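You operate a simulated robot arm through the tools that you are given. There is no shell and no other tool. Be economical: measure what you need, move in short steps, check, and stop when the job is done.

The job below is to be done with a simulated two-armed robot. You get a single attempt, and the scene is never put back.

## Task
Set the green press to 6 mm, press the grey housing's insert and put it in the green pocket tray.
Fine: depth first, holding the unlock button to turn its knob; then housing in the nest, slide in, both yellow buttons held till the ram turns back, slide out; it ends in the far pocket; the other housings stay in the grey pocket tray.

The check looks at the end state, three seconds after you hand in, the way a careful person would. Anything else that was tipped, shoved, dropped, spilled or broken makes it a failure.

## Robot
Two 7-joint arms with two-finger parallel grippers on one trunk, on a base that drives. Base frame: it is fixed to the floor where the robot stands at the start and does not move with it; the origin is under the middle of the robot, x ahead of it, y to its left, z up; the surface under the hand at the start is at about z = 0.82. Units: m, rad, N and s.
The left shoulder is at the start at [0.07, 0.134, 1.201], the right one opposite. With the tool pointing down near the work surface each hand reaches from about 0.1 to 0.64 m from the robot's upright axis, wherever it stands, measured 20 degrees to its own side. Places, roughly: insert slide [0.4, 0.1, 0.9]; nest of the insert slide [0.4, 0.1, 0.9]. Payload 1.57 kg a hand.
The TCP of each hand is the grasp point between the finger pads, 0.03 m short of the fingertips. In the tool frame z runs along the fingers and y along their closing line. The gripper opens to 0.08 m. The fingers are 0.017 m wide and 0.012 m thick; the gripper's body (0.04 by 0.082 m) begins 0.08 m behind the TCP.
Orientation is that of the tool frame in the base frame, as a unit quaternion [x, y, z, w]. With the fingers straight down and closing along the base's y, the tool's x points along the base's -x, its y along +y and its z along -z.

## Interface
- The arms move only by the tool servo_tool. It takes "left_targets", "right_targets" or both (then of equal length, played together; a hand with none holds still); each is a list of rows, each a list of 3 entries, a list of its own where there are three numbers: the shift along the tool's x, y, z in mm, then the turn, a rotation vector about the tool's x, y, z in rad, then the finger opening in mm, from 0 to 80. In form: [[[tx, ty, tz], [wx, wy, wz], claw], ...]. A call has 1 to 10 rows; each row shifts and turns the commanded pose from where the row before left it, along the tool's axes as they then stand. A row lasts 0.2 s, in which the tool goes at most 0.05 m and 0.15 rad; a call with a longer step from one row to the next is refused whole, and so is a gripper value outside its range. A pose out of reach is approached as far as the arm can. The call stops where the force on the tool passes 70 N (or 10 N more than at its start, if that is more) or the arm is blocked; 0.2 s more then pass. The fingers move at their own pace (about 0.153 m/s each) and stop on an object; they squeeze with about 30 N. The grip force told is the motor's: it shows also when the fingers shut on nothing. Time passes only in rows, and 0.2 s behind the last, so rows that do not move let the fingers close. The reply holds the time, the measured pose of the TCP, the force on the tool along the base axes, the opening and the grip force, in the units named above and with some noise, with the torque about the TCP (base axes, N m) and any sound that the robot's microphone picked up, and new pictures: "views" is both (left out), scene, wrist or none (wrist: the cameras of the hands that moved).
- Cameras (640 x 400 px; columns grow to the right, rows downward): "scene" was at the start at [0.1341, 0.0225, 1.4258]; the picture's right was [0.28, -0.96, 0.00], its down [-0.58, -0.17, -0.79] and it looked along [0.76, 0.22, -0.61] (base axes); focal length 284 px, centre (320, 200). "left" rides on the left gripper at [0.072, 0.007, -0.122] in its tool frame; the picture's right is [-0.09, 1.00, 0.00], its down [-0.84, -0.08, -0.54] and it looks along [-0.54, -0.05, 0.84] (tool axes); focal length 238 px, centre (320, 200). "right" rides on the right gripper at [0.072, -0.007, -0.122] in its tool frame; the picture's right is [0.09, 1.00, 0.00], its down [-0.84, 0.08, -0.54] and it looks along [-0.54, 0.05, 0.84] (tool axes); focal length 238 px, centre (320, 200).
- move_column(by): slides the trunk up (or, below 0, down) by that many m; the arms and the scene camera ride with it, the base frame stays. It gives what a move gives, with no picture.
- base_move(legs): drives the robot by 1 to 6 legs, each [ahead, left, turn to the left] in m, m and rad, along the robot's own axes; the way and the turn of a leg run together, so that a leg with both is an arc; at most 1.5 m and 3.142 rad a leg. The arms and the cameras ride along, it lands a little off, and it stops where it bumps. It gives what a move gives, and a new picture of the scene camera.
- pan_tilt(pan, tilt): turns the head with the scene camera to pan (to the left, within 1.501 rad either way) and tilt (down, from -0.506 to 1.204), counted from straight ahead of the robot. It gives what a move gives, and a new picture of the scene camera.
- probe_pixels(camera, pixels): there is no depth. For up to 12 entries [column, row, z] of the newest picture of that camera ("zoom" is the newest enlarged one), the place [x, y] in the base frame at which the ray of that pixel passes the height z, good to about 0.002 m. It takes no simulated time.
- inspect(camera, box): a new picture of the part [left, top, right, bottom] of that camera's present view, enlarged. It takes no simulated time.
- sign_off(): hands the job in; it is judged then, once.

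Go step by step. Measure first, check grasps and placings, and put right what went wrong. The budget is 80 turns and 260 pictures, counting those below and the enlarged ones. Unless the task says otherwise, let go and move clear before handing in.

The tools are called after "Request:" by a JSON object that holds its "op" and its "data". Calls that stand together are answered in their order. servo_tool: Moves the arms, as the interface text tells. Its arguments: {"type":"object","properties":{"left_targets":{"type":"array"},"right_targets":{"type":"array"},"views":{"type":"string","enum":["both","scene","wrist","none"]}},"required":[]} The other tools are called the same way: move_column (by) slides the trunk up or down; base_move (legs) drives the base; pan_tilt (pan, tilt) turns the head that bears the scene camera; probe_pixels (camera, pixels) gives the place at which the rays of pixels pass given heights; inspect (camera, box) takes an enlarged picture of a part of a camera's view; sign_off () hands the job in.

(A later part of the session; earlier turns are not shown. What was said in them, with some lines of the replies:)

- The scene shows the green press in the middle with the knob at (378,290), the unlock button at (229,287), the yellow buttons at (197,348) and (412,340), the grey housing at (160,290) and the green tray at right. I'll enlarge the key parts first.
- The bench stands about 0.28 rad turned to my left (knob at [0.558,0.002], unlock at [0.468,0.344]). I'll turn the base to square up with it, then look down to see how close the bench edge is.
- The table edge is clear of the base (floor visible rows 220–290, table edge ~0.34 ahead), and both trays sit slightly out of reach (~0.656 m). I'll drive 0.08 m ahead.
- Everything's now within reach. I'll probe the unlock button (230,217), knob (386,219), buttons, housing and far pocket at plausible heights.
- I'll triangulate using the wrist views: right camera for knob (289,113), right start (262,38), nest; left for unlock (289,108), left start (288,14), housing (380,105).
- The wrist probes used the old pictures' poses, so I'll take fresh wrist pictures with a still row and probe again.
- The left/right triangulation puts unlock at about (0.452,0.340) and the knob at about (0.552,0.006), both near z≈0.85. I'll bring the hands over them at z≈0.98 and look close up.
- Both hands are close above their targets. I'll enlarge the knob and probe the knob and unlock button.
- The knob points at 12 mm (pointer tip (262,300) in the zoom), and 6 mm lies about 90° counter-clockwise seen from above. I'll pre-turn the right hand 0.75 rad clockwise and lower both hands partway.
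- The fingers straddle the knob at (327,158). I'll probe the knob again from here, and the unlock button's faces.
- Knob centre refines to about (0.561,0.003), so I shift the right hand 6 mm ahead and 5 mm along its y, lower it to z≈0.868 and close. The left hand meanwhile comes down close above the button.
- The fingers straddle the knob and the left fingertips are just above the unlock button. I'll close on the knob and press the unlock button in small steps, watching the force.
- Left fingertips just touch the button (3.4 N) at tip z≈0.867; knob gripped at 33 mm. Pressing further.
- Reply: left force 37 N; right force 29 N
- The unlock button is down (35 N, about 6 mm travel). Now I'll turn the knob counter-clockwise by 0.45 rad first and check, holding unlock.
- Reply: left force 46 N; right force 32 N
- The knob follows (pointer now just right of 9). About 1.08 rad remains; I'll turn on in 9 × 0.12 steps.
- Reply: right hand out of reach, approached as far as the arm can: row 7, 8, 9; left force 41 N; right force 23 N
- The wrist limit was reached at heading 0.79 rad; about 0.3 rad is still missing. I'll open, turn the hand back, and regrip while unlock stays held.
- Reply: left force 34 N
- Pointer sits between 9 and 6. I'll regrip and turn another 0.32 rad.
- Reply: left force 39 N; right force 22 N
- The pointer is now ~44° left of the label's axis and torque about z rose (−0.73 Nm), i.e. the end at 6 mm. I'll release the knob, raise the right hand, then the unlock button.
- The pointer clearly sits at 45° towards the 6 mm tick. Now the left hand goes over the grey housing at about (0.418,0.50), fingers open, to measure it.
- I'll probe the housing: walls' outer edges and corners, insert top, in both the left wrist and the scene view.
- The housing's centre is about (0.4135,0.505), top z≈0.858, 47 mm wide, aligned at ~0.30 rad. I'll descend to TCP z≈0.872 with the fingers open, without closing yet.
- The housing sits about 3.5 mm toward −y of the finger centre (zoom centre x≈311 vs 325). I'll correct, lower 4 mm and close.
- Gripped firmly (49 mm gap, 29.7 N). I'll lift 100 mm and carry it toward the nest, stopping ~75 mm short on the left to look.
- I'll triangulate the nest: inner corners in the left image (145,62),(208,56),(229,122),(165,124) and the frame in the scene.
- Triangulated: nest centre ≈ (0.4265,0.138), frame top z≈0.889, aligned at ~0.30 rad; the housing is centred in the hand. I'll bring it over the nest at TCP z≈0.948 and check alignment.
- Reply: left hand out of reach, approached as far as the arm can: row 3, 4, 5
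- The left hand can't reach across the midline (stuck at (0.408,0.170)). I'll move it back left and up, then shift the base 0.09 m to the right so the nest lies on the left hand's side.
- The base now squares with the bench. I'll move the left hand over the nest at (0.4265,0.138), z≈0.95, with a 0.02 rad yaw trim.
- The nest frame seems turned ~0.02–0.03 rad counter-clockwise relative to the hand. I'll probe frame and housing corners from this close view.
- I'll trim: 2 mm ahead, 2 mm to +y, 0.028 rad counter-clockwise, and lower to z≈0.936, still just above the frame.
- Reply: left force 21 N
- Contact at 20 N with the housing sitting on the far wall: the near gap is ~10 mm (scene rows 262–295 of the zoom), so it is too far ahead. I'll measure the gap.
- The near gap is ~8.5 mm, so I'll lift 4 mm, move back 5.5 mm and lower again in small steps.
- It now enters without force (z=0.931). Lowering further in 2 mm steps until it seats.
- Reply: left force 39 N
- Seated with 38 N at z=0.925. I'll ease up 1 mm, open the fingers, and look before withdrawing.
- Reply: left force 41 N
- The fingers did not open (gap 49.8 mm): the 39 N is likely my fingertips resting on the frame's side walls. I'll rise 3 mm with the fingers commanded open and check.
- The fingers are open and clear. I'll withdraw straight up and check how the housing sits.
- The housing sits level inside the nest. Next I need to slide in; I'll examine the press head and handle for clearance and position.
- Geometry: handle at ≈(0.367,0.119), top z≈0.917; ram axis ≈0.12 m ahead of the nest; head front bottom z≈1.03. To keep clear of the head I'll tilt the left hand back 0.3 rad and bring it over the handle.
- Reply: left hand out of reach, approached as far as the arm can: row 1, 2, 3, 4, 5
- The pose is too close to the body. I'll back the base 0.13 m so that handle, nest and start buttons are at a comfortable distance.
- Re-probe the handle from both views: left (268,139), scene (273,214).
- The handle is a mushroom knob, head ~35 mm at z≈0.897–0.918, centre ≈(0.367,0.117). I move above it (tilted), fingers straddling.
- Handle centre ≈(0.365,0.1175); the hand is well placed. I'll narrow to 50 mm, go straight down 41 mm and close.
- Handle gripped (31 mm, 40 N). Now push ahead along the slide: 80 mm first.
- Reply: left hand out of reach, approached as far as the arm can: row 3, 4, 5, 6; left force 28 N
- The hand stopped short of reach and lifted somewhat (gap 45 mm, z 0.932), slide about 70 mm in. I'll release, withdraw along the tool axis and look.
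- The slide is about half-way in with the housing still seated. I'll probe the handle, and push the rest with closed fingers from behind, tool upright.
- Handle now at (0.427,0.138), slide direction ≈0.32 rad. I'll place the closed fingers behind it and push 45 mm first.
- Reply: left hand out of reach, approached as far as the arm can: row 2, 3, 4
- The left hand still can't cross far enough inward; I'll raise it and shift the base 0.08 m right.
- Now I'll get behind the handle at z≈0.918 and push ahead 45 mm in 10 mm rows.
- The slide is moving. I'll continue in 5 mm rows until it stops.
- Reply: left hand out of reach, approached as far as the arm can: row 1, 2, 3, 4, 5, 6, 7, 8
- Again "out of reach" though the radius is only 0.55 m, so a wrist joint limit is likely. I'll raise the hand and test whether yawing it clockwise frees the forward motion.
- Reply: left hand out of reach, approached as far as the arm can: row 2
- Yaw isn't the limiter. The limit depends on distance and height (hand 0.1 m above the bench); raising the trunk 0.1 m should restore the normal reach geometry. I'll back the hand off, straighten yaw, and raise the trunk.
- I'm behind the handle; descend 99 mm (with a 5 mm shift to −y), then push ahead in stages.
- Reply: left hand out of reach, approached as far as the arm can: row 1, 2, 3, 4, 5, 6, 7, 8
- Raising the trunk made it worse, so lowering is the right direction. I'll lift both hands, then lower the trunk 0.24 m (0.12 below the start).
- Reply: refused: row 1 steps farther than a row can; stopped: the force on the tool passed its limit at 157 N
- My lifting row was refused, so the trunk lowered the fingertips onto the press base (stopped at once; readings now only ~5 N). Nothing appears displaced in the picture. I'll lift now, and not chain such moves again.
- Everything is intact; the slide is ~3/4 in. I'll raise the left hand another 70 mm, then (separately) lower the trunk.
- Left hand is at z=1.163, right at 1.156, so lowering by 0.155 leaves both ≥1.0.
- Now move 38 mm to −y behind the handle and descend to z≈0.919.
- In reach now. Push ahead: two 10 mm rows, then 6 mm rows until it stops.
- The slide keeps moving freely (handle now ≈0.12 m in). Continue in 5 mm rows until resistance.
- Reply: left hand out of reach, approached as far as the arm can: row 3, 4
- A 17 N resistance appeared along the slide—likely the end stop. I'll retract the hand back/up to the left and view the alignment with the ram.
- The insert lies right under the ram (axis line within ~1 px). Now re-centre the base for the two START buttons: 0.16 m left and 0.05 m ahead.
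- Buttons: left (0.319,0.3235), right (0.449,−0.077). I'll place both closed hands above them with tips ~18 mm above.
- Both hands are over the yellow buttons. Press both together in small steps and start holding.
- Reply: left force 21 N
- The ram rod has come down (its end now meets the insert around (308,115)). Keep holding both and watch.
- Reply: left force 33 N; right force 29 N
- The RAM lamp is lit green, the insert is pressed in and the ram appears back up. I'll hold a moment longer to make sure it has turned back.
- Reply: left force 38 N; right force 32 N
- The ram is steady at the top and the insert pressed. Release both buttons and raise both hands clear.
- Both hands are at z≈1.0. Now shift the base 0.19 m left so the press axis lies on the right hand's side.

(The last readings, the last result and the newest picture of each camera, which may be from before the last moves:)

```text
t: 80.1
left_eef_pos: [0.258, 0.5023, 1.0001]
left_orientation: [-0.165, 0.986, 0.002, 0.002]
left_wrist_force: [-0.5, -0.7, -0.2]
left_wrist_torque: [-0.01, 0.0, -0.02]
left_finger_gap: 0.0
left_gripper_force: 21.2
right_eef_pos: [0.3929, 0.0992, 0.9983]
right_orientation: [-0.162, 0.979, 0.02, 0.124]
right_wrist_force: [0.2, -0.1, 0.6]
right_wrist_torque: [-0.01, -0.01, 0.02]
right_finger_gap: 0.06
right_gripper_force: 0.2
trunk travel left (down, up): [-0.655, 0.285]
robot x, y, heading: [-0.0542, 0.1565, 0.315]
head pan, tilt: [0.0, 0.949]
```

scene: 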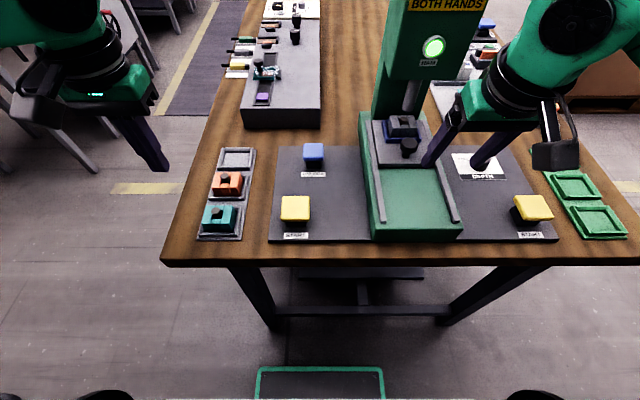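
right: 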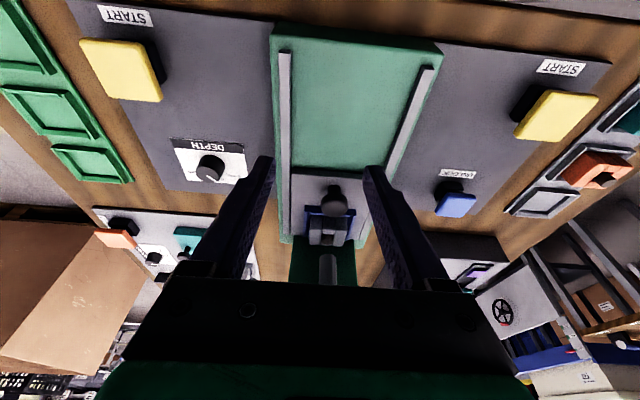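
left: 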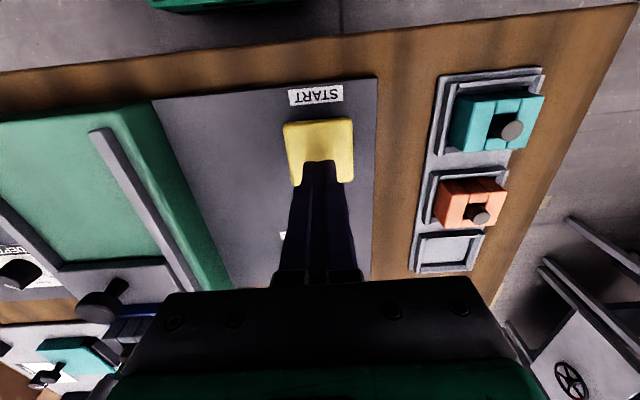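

The tilt worked. Probe the handle in right view (334,199) and scene (409,145).

Request:
{"op": "inspect", "data": {"camera": "right", "box": [280, 160, 390, 270]}}

Request:
{"op": "inspect", "data": {"camera": "scene", "box": [365, 90, 465, 200]}}

Request:
{"op": "probe_pixels", "data": {"camera": "right", "pixels": [[333, 201, 0.915], [333, 201, 0.905], [325, 235, 0.905]]}}

Request:
{"op": "probe_pixels", "data": {"camera": "scene", "pixels": [[409.5, 145, 0.915], [409.5, 145, 0.905]]}}

```text
3.64 times, centred on (335, 215) of right
```

zoom: 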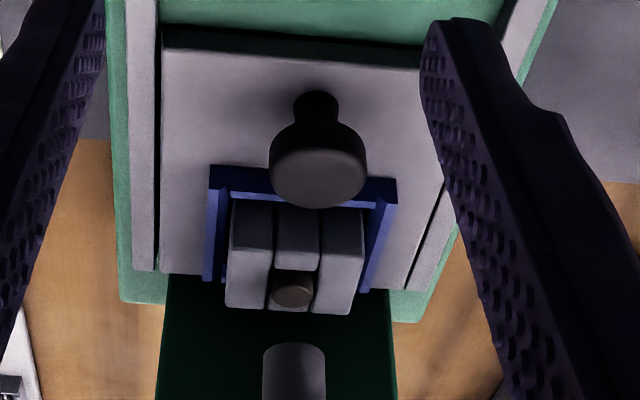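

```text
3.64 times, centred on (415, 145) of scene
```

zoom: 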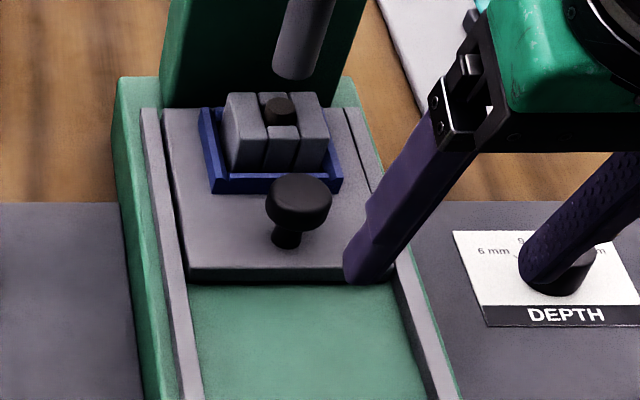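

```text
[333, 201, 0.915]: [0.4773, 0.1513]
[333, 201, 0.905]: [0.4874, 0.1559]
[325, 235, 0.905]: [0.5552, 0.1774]
```

```text
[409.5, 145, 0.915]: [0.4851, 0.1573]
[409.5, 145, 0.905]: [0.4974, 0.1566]
```

Handle ≈(0.488,0.157). I'll lower the tilted hand behind it to z≈0.916, then advance with the fingers straddling the handle, stopping 20 mm short.

Request:
{"op": "servo_tool", "data": {"right_targets": [[[10, 12, 30], [0, 0, 0], 60], [[10, 12, 30], [0, 0, 0], 60], [[0, 0, 20], [0, 0, 0], 60], [[-27, 0, 7], [0, 0, 0], 60], [[-27, 0, 7], [0, 0, 0], 60], [[-27, 0, 7], [0, 0, 0], 60], [[0, 0, 0], [0, 0, 0], 60]], "views": "wrist"}}

Request:
{"op": "inspect", "data": {"camera": "scene", "box": [365, 90, 465, 200]}}

```text
t: 81.7
left_eef_pos: [0.2588, 0.5028, 0.9988]
left_orientation: [-0.166, 0.986, 0.002, 0.001]
left_wrist_force: [0.6, -0.2, 0.4]
left_wrist_torque: [0.02, 0.01, 0.03]
left_finger_gap: 0.0
left_gripper_force: 21.3
right_eef_pos: [0.4641, 0.1499, 0.9153]
right_orientation: [-0.162, 0.979, 0.02, 0.124]
right_wrist_force: [0.1, 0.8, 0.0]
right_wrist_torque: [0.01, -0.01, -0.01]
right_finger_gap: 0.0602
right_gripper_force: 0.1
trunk travel left (down, up): [-0.655, 0.285]
robot x, y, heading: [-0.055, 0.1573, 0.317]
head pan, tilt: [0.0, 0.949]
```

right: 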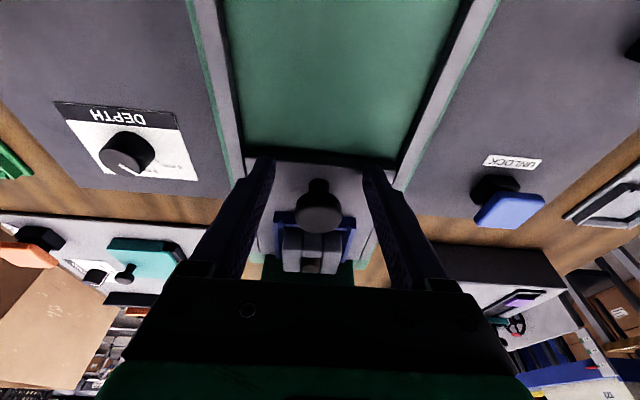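

```text
3.64 times, centred on (415, 145) of scene
```

zoom: 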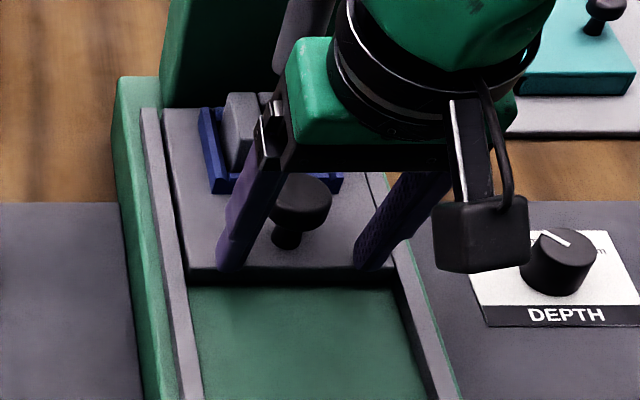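

Well aligned. Advance 20 mm and close on the handle.

Request:
{"op": "servo_tool", "data": {"right_targets": [[[-10, 0, 2.5], [0, 0, 0], 60], [[-10, 0, 2.5], [0, 0, 0], 60], [[0, 0, 0], [0, 0, 0], 20], [[0, 0, 0], [0, 0, 0], 20], [[0, 0, 0], [0, 0, 0], 20]], "views": "none"}}

Request:
{"op": "inspect", "data": {"camera": "scene", "box": [365, 90, 465, 200]}}

Request:
{"op": "inspect", "data": {"camera": "right", "box": [220, 120, 420, 290]}}

```text
t: 82.9
left_eef_pos: [0.2577, 0.5039, 0.9987]
left_orientation: [-0.165, 0.986, 0.002, 0.0]
left_wrist_force: [-0.4, -0.6, 0.8]
left_wrist_torque: [0.0, 0.01, 0.03]
left_finger_gap: 0.0
left_gripper_force: 21.4
right_eef_pos: [0.4847, 0.1586, 0.9158]
right_orientation: [-0.162, 0.979, 0.02, 0.124]
right_wrist_force: [0.1, 3.5, -0.7]
right_wrist_torque: [0.15, -0.37, 0.08]
right_finger_gap: 0.0314
right_gripper_force: 40.0
trunk travel left (down, up): [-0.655, 0.285]
robot x, y, heading: [-0.0495, 0.157, 0.315]
head pan, tilt: [0.0, 0.949]
```

```text
3.64 times, centred on (415, 145) of scene
```

zoom: 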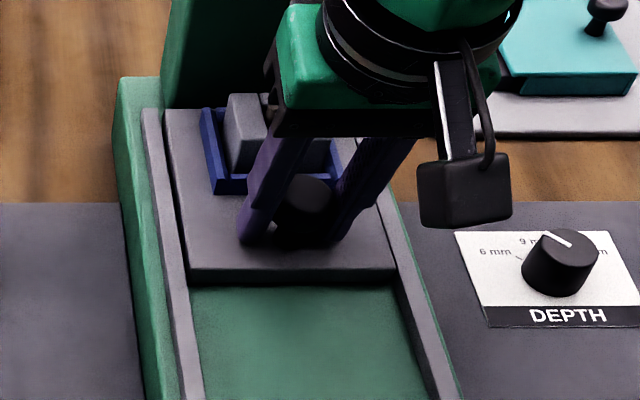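

```text
2.35 times, centred on (320, 205) of right
5 turns are left
```

zoom: 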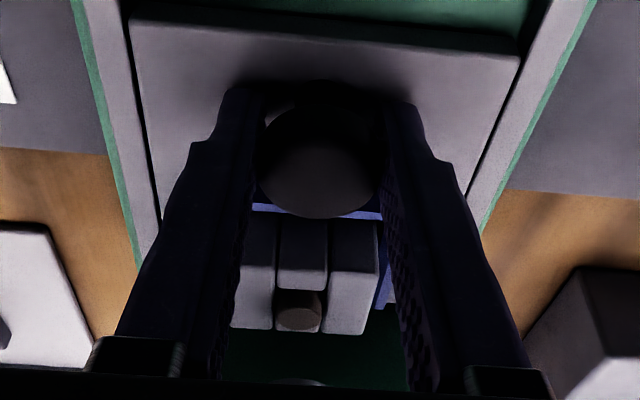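

Only 5 turns remain, so I must combine steps. The handle is gripped (31 mm, 40 N): pull the slide out (50 mm by base, the rest by arm to the stop), release, rise, straighten and look.

Request:
{"op": "base_move", "data": {"legs": [[-0.05, 0, 0]]}}

Request:
{"op": "servo_tool", "data": {"right_targets": [[[9.2, 0.1, -2.35], [0, 0, 0], 20], [[9.2, 0.1, -2.35], [0, 0, 0], 20], [[9.2, 0.1, -2.35], [0, 0, 0], 20], [[9.2, 0.1, -2.35], [0, 0, 0], 20], [[9.2, 0.1, -2.35], [0, 0, 0], 20], [[9.2, 0.1, -2.35], [0, 0, 0], 20], [[9.2, 0.1, -2.35], [0, 0, 0], 20], [[9.2, 0.1, -2.35], [0, 0, 0], 20]], "views": "none"}}

Request:
{"op": "servo_tool", "data": {"right_targets": [[[0, 0, 0], [0, 0, 0], 65], [[0, 0, 0], [0, 0, 0], 65], [[-7.4, 0, -29], [0, 0, 0], 65], [[-7.4, 0, -29], [0, 0, 0], 65], [[-7.4, 0, -29], [0, 0, 0], 70], [[0, 0, 0], [0, 0.125, 0], 75], [[0, 0, 0], [0, 0.125, 0], 75], [[0, 0, 0], [0, 0, 0], 75]], "views": "both"}}

Request:
{"op": "inspect", "data": {"camera": "scene", "box": [350, 80, 480, 230]}}

Request:
{"op": "inspect", "data": {"camera": "right", "box": [220, 80, 420, 260]}}

```text
t: 83.8
left_eef_pos: [0.2117, 0.4875, 0.998]
left_orientation: [-0.166, 0.986, 0.002, 0.002]
left_wrist_force: [-0.3, -1.2, -1.0]
left_wrist_torque: [0.01, -0.02, -0.02]
left_finger_gap: 0.0001
left_gripper_force: 21.4
right_eef_pos: [0.4363, 0.1417, 0.9145]
right_orientation: [-0.162, 0.979, 0.02, 0.123]
right_wrist_force: [-0.1, 4.1, -3.1]
right_wrist_torque: [0.19, 0.29, 0.06]
right_finger_gap: 0.0313
right_gripper_force: 40.0
trunk travel left (down, up): [-0.655, 0.285]
robot x, y, heading: [-0.0972, 0.1384, 0.321]
head pan, tilt: [0.0, 0.949]
```

scene: 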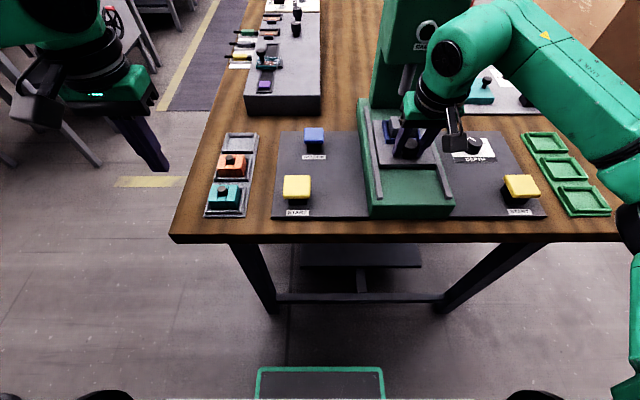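

```text
t: 85.7
left_eef_pos: [0.2119, 0.4874, 0.998]
left_orientation: [-0.166, 0.986, 0.001, 0.001]
left_wrist_force: [-0.5, -0.2, 0.5]
left_wrist_torque: [-0.02, 0.01, 0.0]
left_finger_gap: 0.0
left_gripper_force: 21.2
right_eef_pos: [0.3645, 0.1184, 0.9155]
right_orientation: [-0.162, 0.979, 0.02, 0.122]
right_wrist_force: [-2.8, 2.5, -8.5]
right_wrist_torque: [0.43, -0.89, 0.02]
right_finger_gap: 0.0314
right_gripper_force: 40.1
trunk travel left (down, up): [-0.655, 0.285]
robot x, y, heading: [-0.1007, 0.1404, 0.316]
head pan, tilt: [0.0, 0.949]
```

```text
t: 87.5
left_eef_pos: [0.2109, 0.4872, 0.9975]
left_orientation: [-0.166, 0.986, 0.001, 0.002]
left_wrist_force: [0.1, -0.1, -0.7]
left_wrist_torque: [0.02, -0.04, 0.01]
left_finger_gap: 0.0
left_gripper_force: 21.4
right_eef_pos: [0.3657, 0.1168, 1.0054]
right_orientation: [-0.163, 0.987, 0.001, -0.001]
right_wrist_force: [-0.1, -1.2, -0.1]
right_wrist_torque: [0.01, -0.04, 0.01]
right_finger_gap: 0.0748
right_gripper_force: 0.0
trunk travel left (down, up): [-0.655, 0.285]
robot x, y, heading: [-0.1003, 0.1441, 0.319]
head pan, tilt: [0.0, 0.949]
```

scene: 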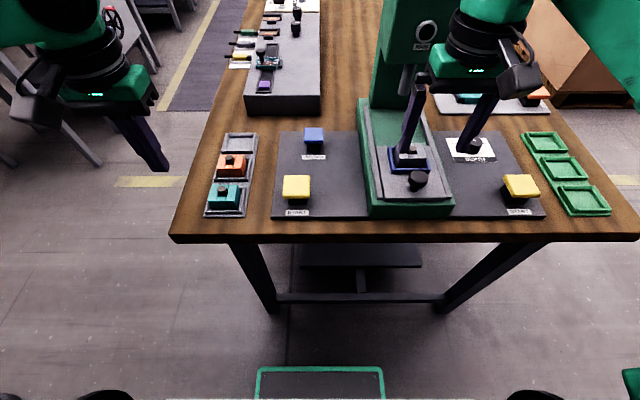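
right: 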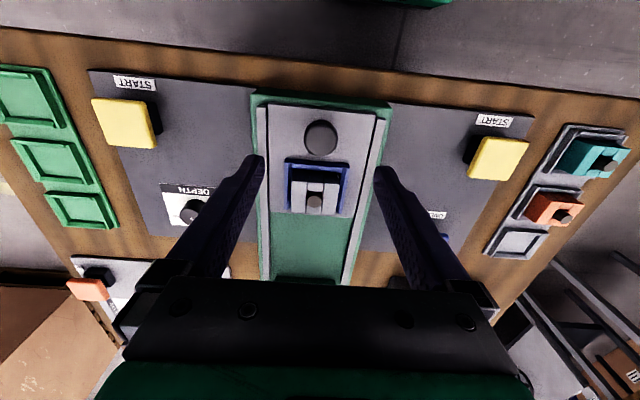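

```text
2.67 times, centred on (415, 155) of scene
```

zoom: 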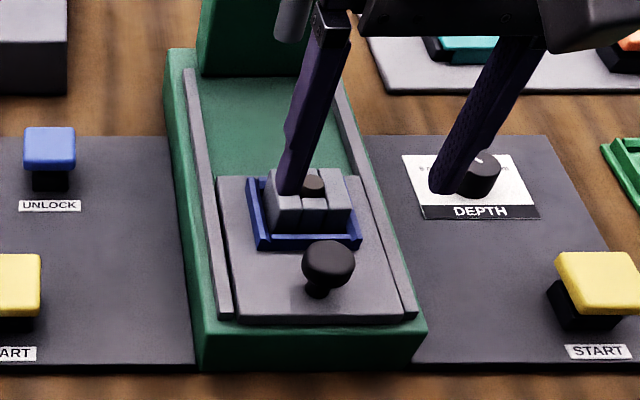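

```text
2.22 times, centred on (320, 170) of right
4 turns are left
```

zoom: 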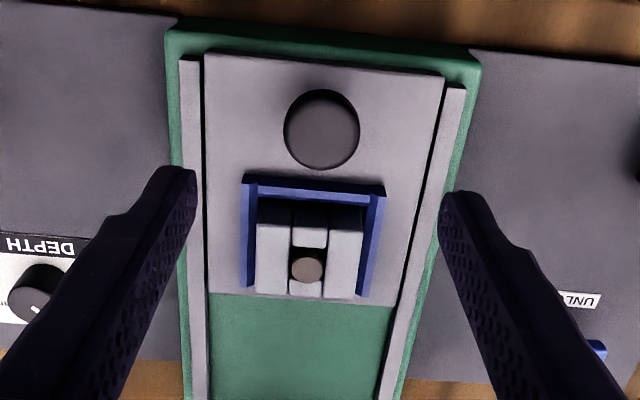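

The slide is out, the pressed housing in the nest. From geometry the grasp point is ≈(0.4245,0.1375), z≈0.929. In this turn: grasp, lift 100 mm, shift base right then ahead, and go near the far green pocket (0.638,−0.158).

Request:
{"op": "servo_tool", "data": {"right_targets": [[[-31, 0.5, 0], [0, 0, 0], 75], [[-31, 0.5, 0], [0, 0, 0], 75], [[0, 0, 30], [0, 0, 0], 75], [[0, 0, 30], [0, 0, 0], 75], [[0, 0, 16], [0, 0, 0], 75], [[0, 0, 0], [0, 0, 0], 60], [[0, 0, 0], [0, 0, 0], 30], [[0, 0, 0], [0, 0, 0], 30], [[0, 0, 0], [0, 0, 0], 30]], "views": "wrist"}}

Request:
{"op": "servo_tool", "data": {"right_targets": [[[0, 0, -10], [0, 0, 0], 30], [[0, 0, -30], [0, 0, 0], 30], [[0, 0, -30], [0, 0, 0], 30], [[0, 0, -30], [0, 0, 0], 30]], "left_targets": [[[0, 30, 0], [0, 0, 0], 0], [[0, 30, 0], [0, 0, 0], 0], [[0, 30, -20], [0, 0, 0], 0], [[0, 0, 0], [0, 0, 0], 0]], "views": "none"}}

Request:
{"op": "base_move", "data": {"legs": [[0, -0.25, 0], [0.11, 0, 0]]}}

Request:
{"op": "servo_tool", "data": {"right_targets": [[[0, -33, 0], [0, 0, 0], 30], [[0, -33, 0], [0, 0, 0], 30], [[0, 0, 0], [0, 0, 0], 30]], "views": "both"}}

Request:
{"op": "inspect", "data": {"camera": "right", "box": [180, 60, 400, 240]}}

Request:
{"op": "probe_pixels", "data": {"camera": "scene", "pixels": [[320, 150, 0.83]]}}

```text
t: 89.5
left_eef_pos: [0.2118, 0.4878, 0.9994]
left_orientation: [-0.166, 0.986, 0.001, 0.001]
left_wrist_force: [0.0, 0.0, 0.4]
left_wrist_torque: [0.0, -0.01, -0.03]
left_finger_gap: 0.0001
left_gripper_force: 21.0
right_eef_pos: [0.4224, 0.139, 0.9286]
right_orientation: [-0.163, 0.987, 0.001, 0.001]
right_wrist_force: [0.3, 0.4, 0.4]
right_wrist_torque: [-0.01, -0.01, 0.03]
right_finger_gap: 0.049
right_gripper_force: 30.1
trunk travel left (down, up): [-0.655, 0.285]
robot x, y, heading: [-0.0999, 0.1412, 0.322]
head pan, tilt: [0.0, 0.949]
```

right: 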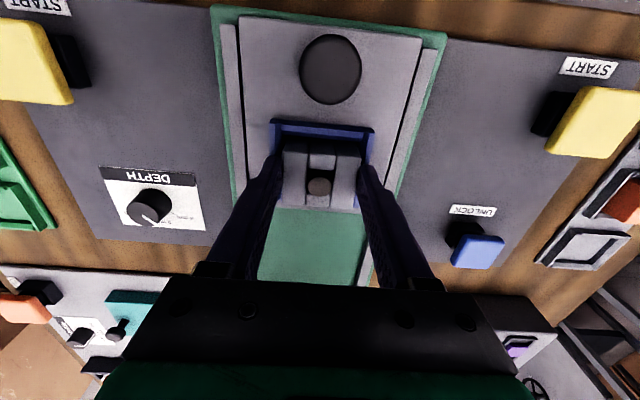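

```text
t: 90.5
left_eef_pos: [0.1814, 0.5757, 1.0178]
left_orientation: [-0.164, 0.986, 0.002, 0.001]
left_wrist_force: [-0.6, -0.6, 0.2]
left_wrist_torque: [-0.01, 0.0, -0.01]
left_finger_gap: 0.0
left_gripper_force: 21.5
right_eef_pos: [0.4221, 0.1388, 1.0306]
right_orientation: [-0.163, 0.987, 0.0, -0.001]
right_wrist_force: [0.6, -0.4, -1.5]
right_wrist_torque: [0.01, 0.02, 0.0]
right_finger_gap: 0.049
right_gripper_force: 29.2
trunk travel left (down, up): [-0.655, 0.285]
robot x, y, heading: [-0.0968, 0.1441, 0.317]
head pan, tilt: [0.0, 0.949]
```

```text
t: 93.1
left_eef_pos: [0.3623, 0.3699, 1.0177]
left_orientation: [-0.166, 0.986, 0.003, 0.001]
left_wrist_force: [-0.5, 0.1, 0.5]
left_wrist_torque: [-0.02, 0.0, -0.02]
left_finger_gap: 0.0
left_gripper_force: 20.7
right_eef_pos: [0.603, -0.0642, 1.032]
right_orientation: [-0.162, 0.987, 0.001, 0.0]
right_wrist_force: [0.2, 0.5, -0.9]
right_wrist_torque: [-0.01, 0.01, 0.01]
right_finger_gap: 0.0492
right_gripper_force: 29.9
trunk travel left (down, up): [-0.655, 0.285]
robot x, y, heading: [0.0834, -0.0623, 0.318]
head pan, tilt: [0.0, 0.949]
```

scene: 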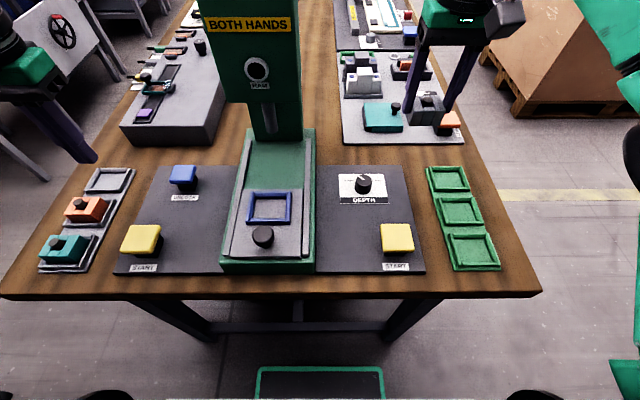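

```text
t: 93.9
left_eef_pos: [0.3637, 0.3723, 1.0164]
left_orientation: [-0.164, 0.986, 0.0, 0.001]
left_wrist_force: [-0.4, 0.7, -0.3]
left_wrist_torque: [0.0, -0.03, 0.0]
left_finger_gap: 0.0001
left_gripper_force: 21.0
right_eef_pos: [0.6275, -0.1262, 1.0293]
right_orientation: [-0.163, 0.987, 0.0, -0.001]
right_wrist_force: [-0.1, -0.1, -0.8]
right_wrist_torque: [0.01, -0.01, -0.01]
right_finger_gap: 0.049
right_gripper_force: 29.6
trunk travel left (down, up): [-0.655, 0.285]
robot x, y, heading: [0.0824, -0.063, 0.315]
head pan, tilt: [0.0, 0.949]
```

scene: 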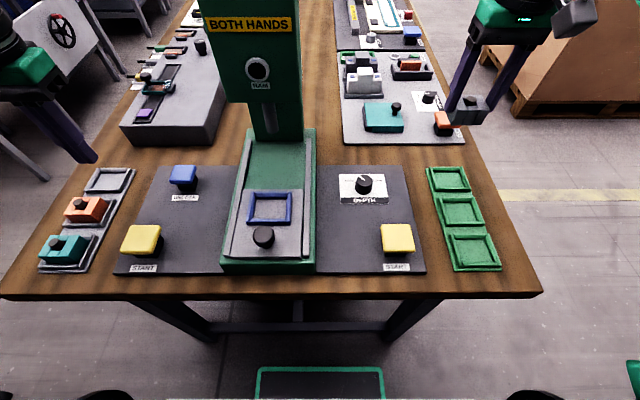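
right: 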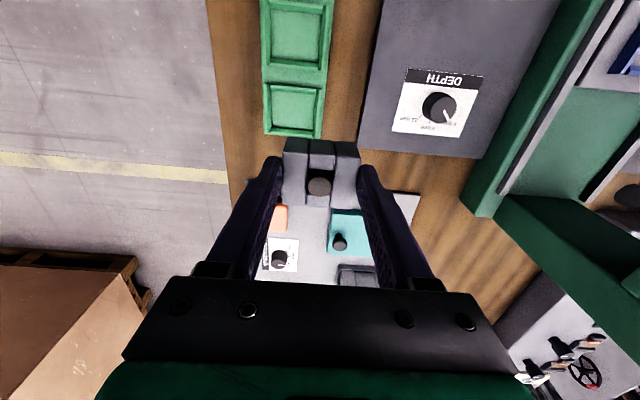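

```text
2.22 times, centred on (290, 150) of right
```

zoom: 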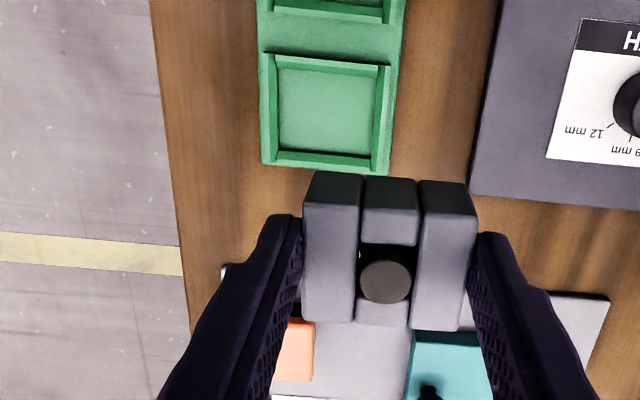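

```text
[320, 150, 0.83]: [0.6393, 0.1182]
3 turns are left
```

The housing is held (49 mm, 30 N) and the insert is pressed. From the wrist view the far pocket's centre is 35 mm to tool −y; the housing's centre is ~5.6 mm ahead of the TCP. So I shift (+5.5,−35), descend, release and withdraw, with pictures in between.

Request:
{"op": "servo_tool", "data": {"right_targets": [[[3, -17.5, 0], [0, 0, 0], 30], [[2.5, -17.7, 0], [0, 0, 0], 30], [[0, 0, 40], [0, 0, 0], 30], [[0, 0, 40], [0, 0, 0], 30], [[0, 0, 35], [0, 0, 0], 30], [[0, 0, 18], [0, 0, 0], 30], [[0, 0, 8], [0, 0, 0], 30], [[0, 0, 0], [0, 0, 0], 30]], "views": "wrist"}}

Request:
{"op": "inspect", "data": {"camera": "scene", "box": [415, 140, 505, 220]}}

Request:
{"op": "servo_tool", "data": {"right_targets": [[[0, 0, 4], [0, 0, 0], 30], [[0, 0, 4], [0, 0, 0], 30], [[0, 0, 3], [0, 0, 0], 30], [[0, 0, 2.5], [0, 0, 0], 30], [[0, 0, 0], [0, 0, 0], 30]], "views": "none"}}

Request:
{"op": "servo_tool", "data": {"right_targets": [[[0, 0, 0], [0, 0, 0], 54], [[0, 0, -1], [0, 0, 0], 62], [[0, 0, -1], [0, 0, 0], 72], [[0, 0, 0], [0, 0, 0], 75], [[0, 0, -20], [0, 0, 0], 75], [[0, 0, -40], [0, 0, 0], 75], [[0, 0, -40], [0, 0, 0], 75]], "views": "both"}}

Request:
{"op": "inspect", "data": {"camera": "scene", "box": [415, 140, 505, 220]}}

Request:
{"op": "inspect", "data": {"camera": "right", "box": [230, 80, 410, 220]}}

```text
t: 95.7
left_eef_pos: [0.3631, 0.3716, 1.0181]
left_orientation: [-0.165, 0.986, 0.002, 0.002]
left_wrist_force: [-0.3, 0.3, 0.0]
left_wrist_torque: [0.01, -0.03, -0.01]
left_finger_gap: 0.0
left_gripper_force: 21.0
right_eef_pos: [0.6329, -0.1604, 0.8891]
right_orientation: [-0.162, 0.987, 0.001, 0.0]
right_wrist_force: [0.3, 0.2, -1.4]
right_wrist_torque: [0.01, -0.01, -0.02]
right_finger_gap: 0.0489
right_gripper_force: 30.2
trunk travel left (down, up): [-0.655, 0.285]
robot x, y, heading: [0.0803, -0.0609, 0.316]
head pan, tilt: [0.0, 0.949]
```

right: 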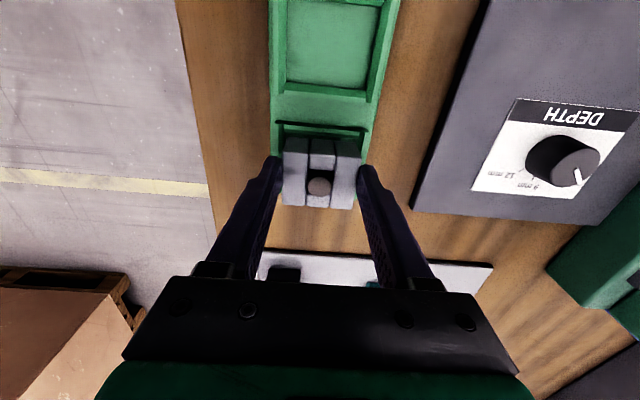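

```text
5.00 times, centred on (460, 180) of scene
```

zoom: 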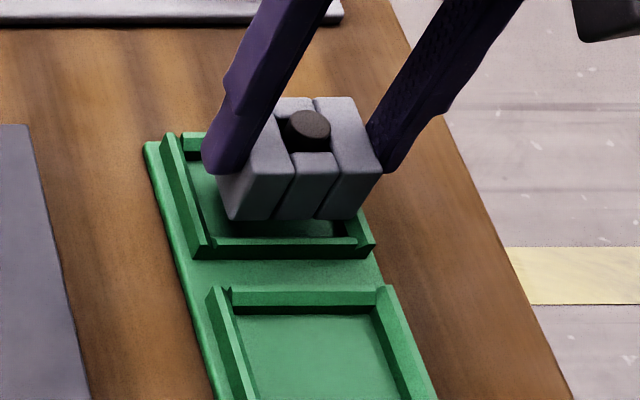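

```text
t: 96.9
left_eef_pos: [0.3628, 0.372, 1.0183]
left_orientation: [-0.165, 0.986, 0.001, 0.001]
left_wrist_force: [0.4, -0.8, -0.4]
left_wrist_torque: [-0.03, 0.03, -0.01]
left_finger_gap: 0.0
left_gripper_force: 21.0
right_eef_pos: [0.6316, -0.1599, 0.8789]
right_orientation: [-0.162, 0.987, 0.002, 0.003]
right_wrist_force: [13.2, 0.7, 21.1]
right_wrist_torque: [-0.04, -0.25, 0.01]
right_finger_gap: 0.0494
right_gripper_force: 30.1
trunk travel left (down, up): [-0.655, 0.285]
robot x, y, heading: [0.0834, -0.0604, 0.316]
head pan, tilt: [0.0, 0.949]
```

```text
t: 98.5
left_eef_pos: [0.3633, 0.3705, 1.0169]
left_orientation: [-0.164, 0.986, 0.002, 0.001]
left_wrist_force: [-0.6, 0.5, -0.8]
left_wrist_torque: [0.0, -0.01, -0.02]
left_finger_gap: 0.0
left_gripper_force: 21.6
right_eef_pos: [0.6304, -0.1612, 0.9772]
right_orientation: [-0.163, 0.987, 0.0, -0.001]
right_wrist_force: [0.3, -0.6, 0.7]
right_wrist_torque: [0.0, 0.03, -0.02]
right_finger_gap: 0.0751
right_gripper_force: 0.0
trunk travel left (down, up): [-0.655, 0.285]
robot x, y, heading: [0.0834, -0.0631, 0.317]
head pan, tilt: [0.0, 0.949]
```

scene: 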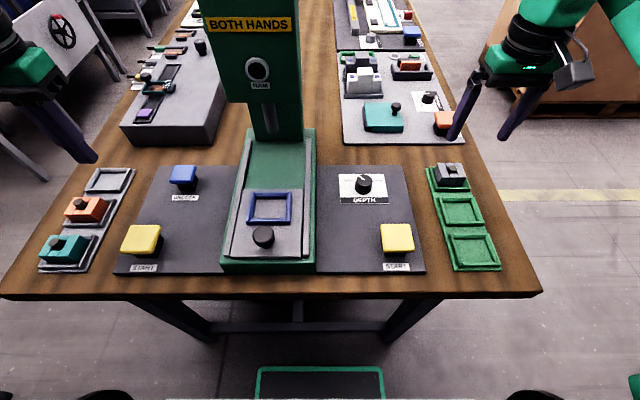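
right: 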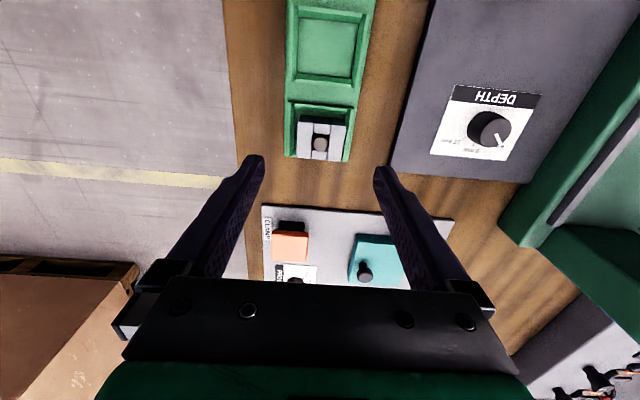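

```text
5.00 times, centred on (460, 180) of scene
```

zoom: 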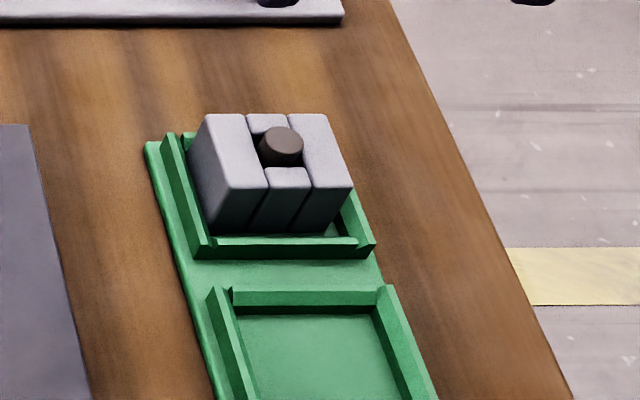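

```text
2.86 times, centred on (320, 150) of right
2 turns are left
```

zoom: 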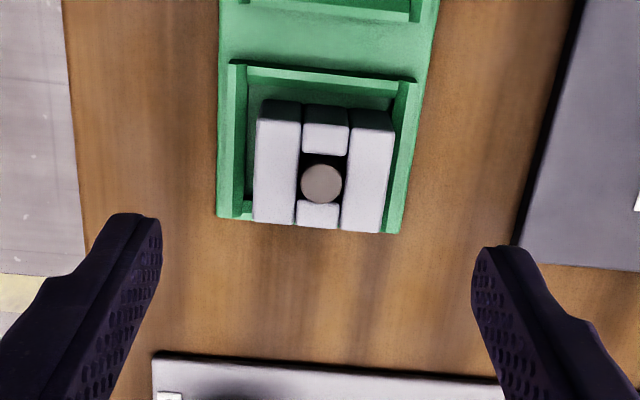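

The housing sits level in the far green pocket (scene zoom: top depth 72 px and front height 45 px match the level view before release). The orange and teal housings are still in the grey tray. The slide is out, the knob is at 6 mm, and both hands are clear, so I'm handing in.

Request:
{"op": "sign_off", "data": {}}

```text
The job is handed in.
```

I set the press to 6 mm, pressed the grey housing's insert and put the housing in the far pocket of the green tray. The orange and teal housings stayed in the grey tray, and the slide is out as far as the last picture shows.

During the work, a refused lift let the trunk lower my left fingertips onto the press base, with a force reading of 157 N. The next picture showed nothing moved or damaged.

I ran short of turns, so I judged the final seating only from the pictures after release. The housing looked level.
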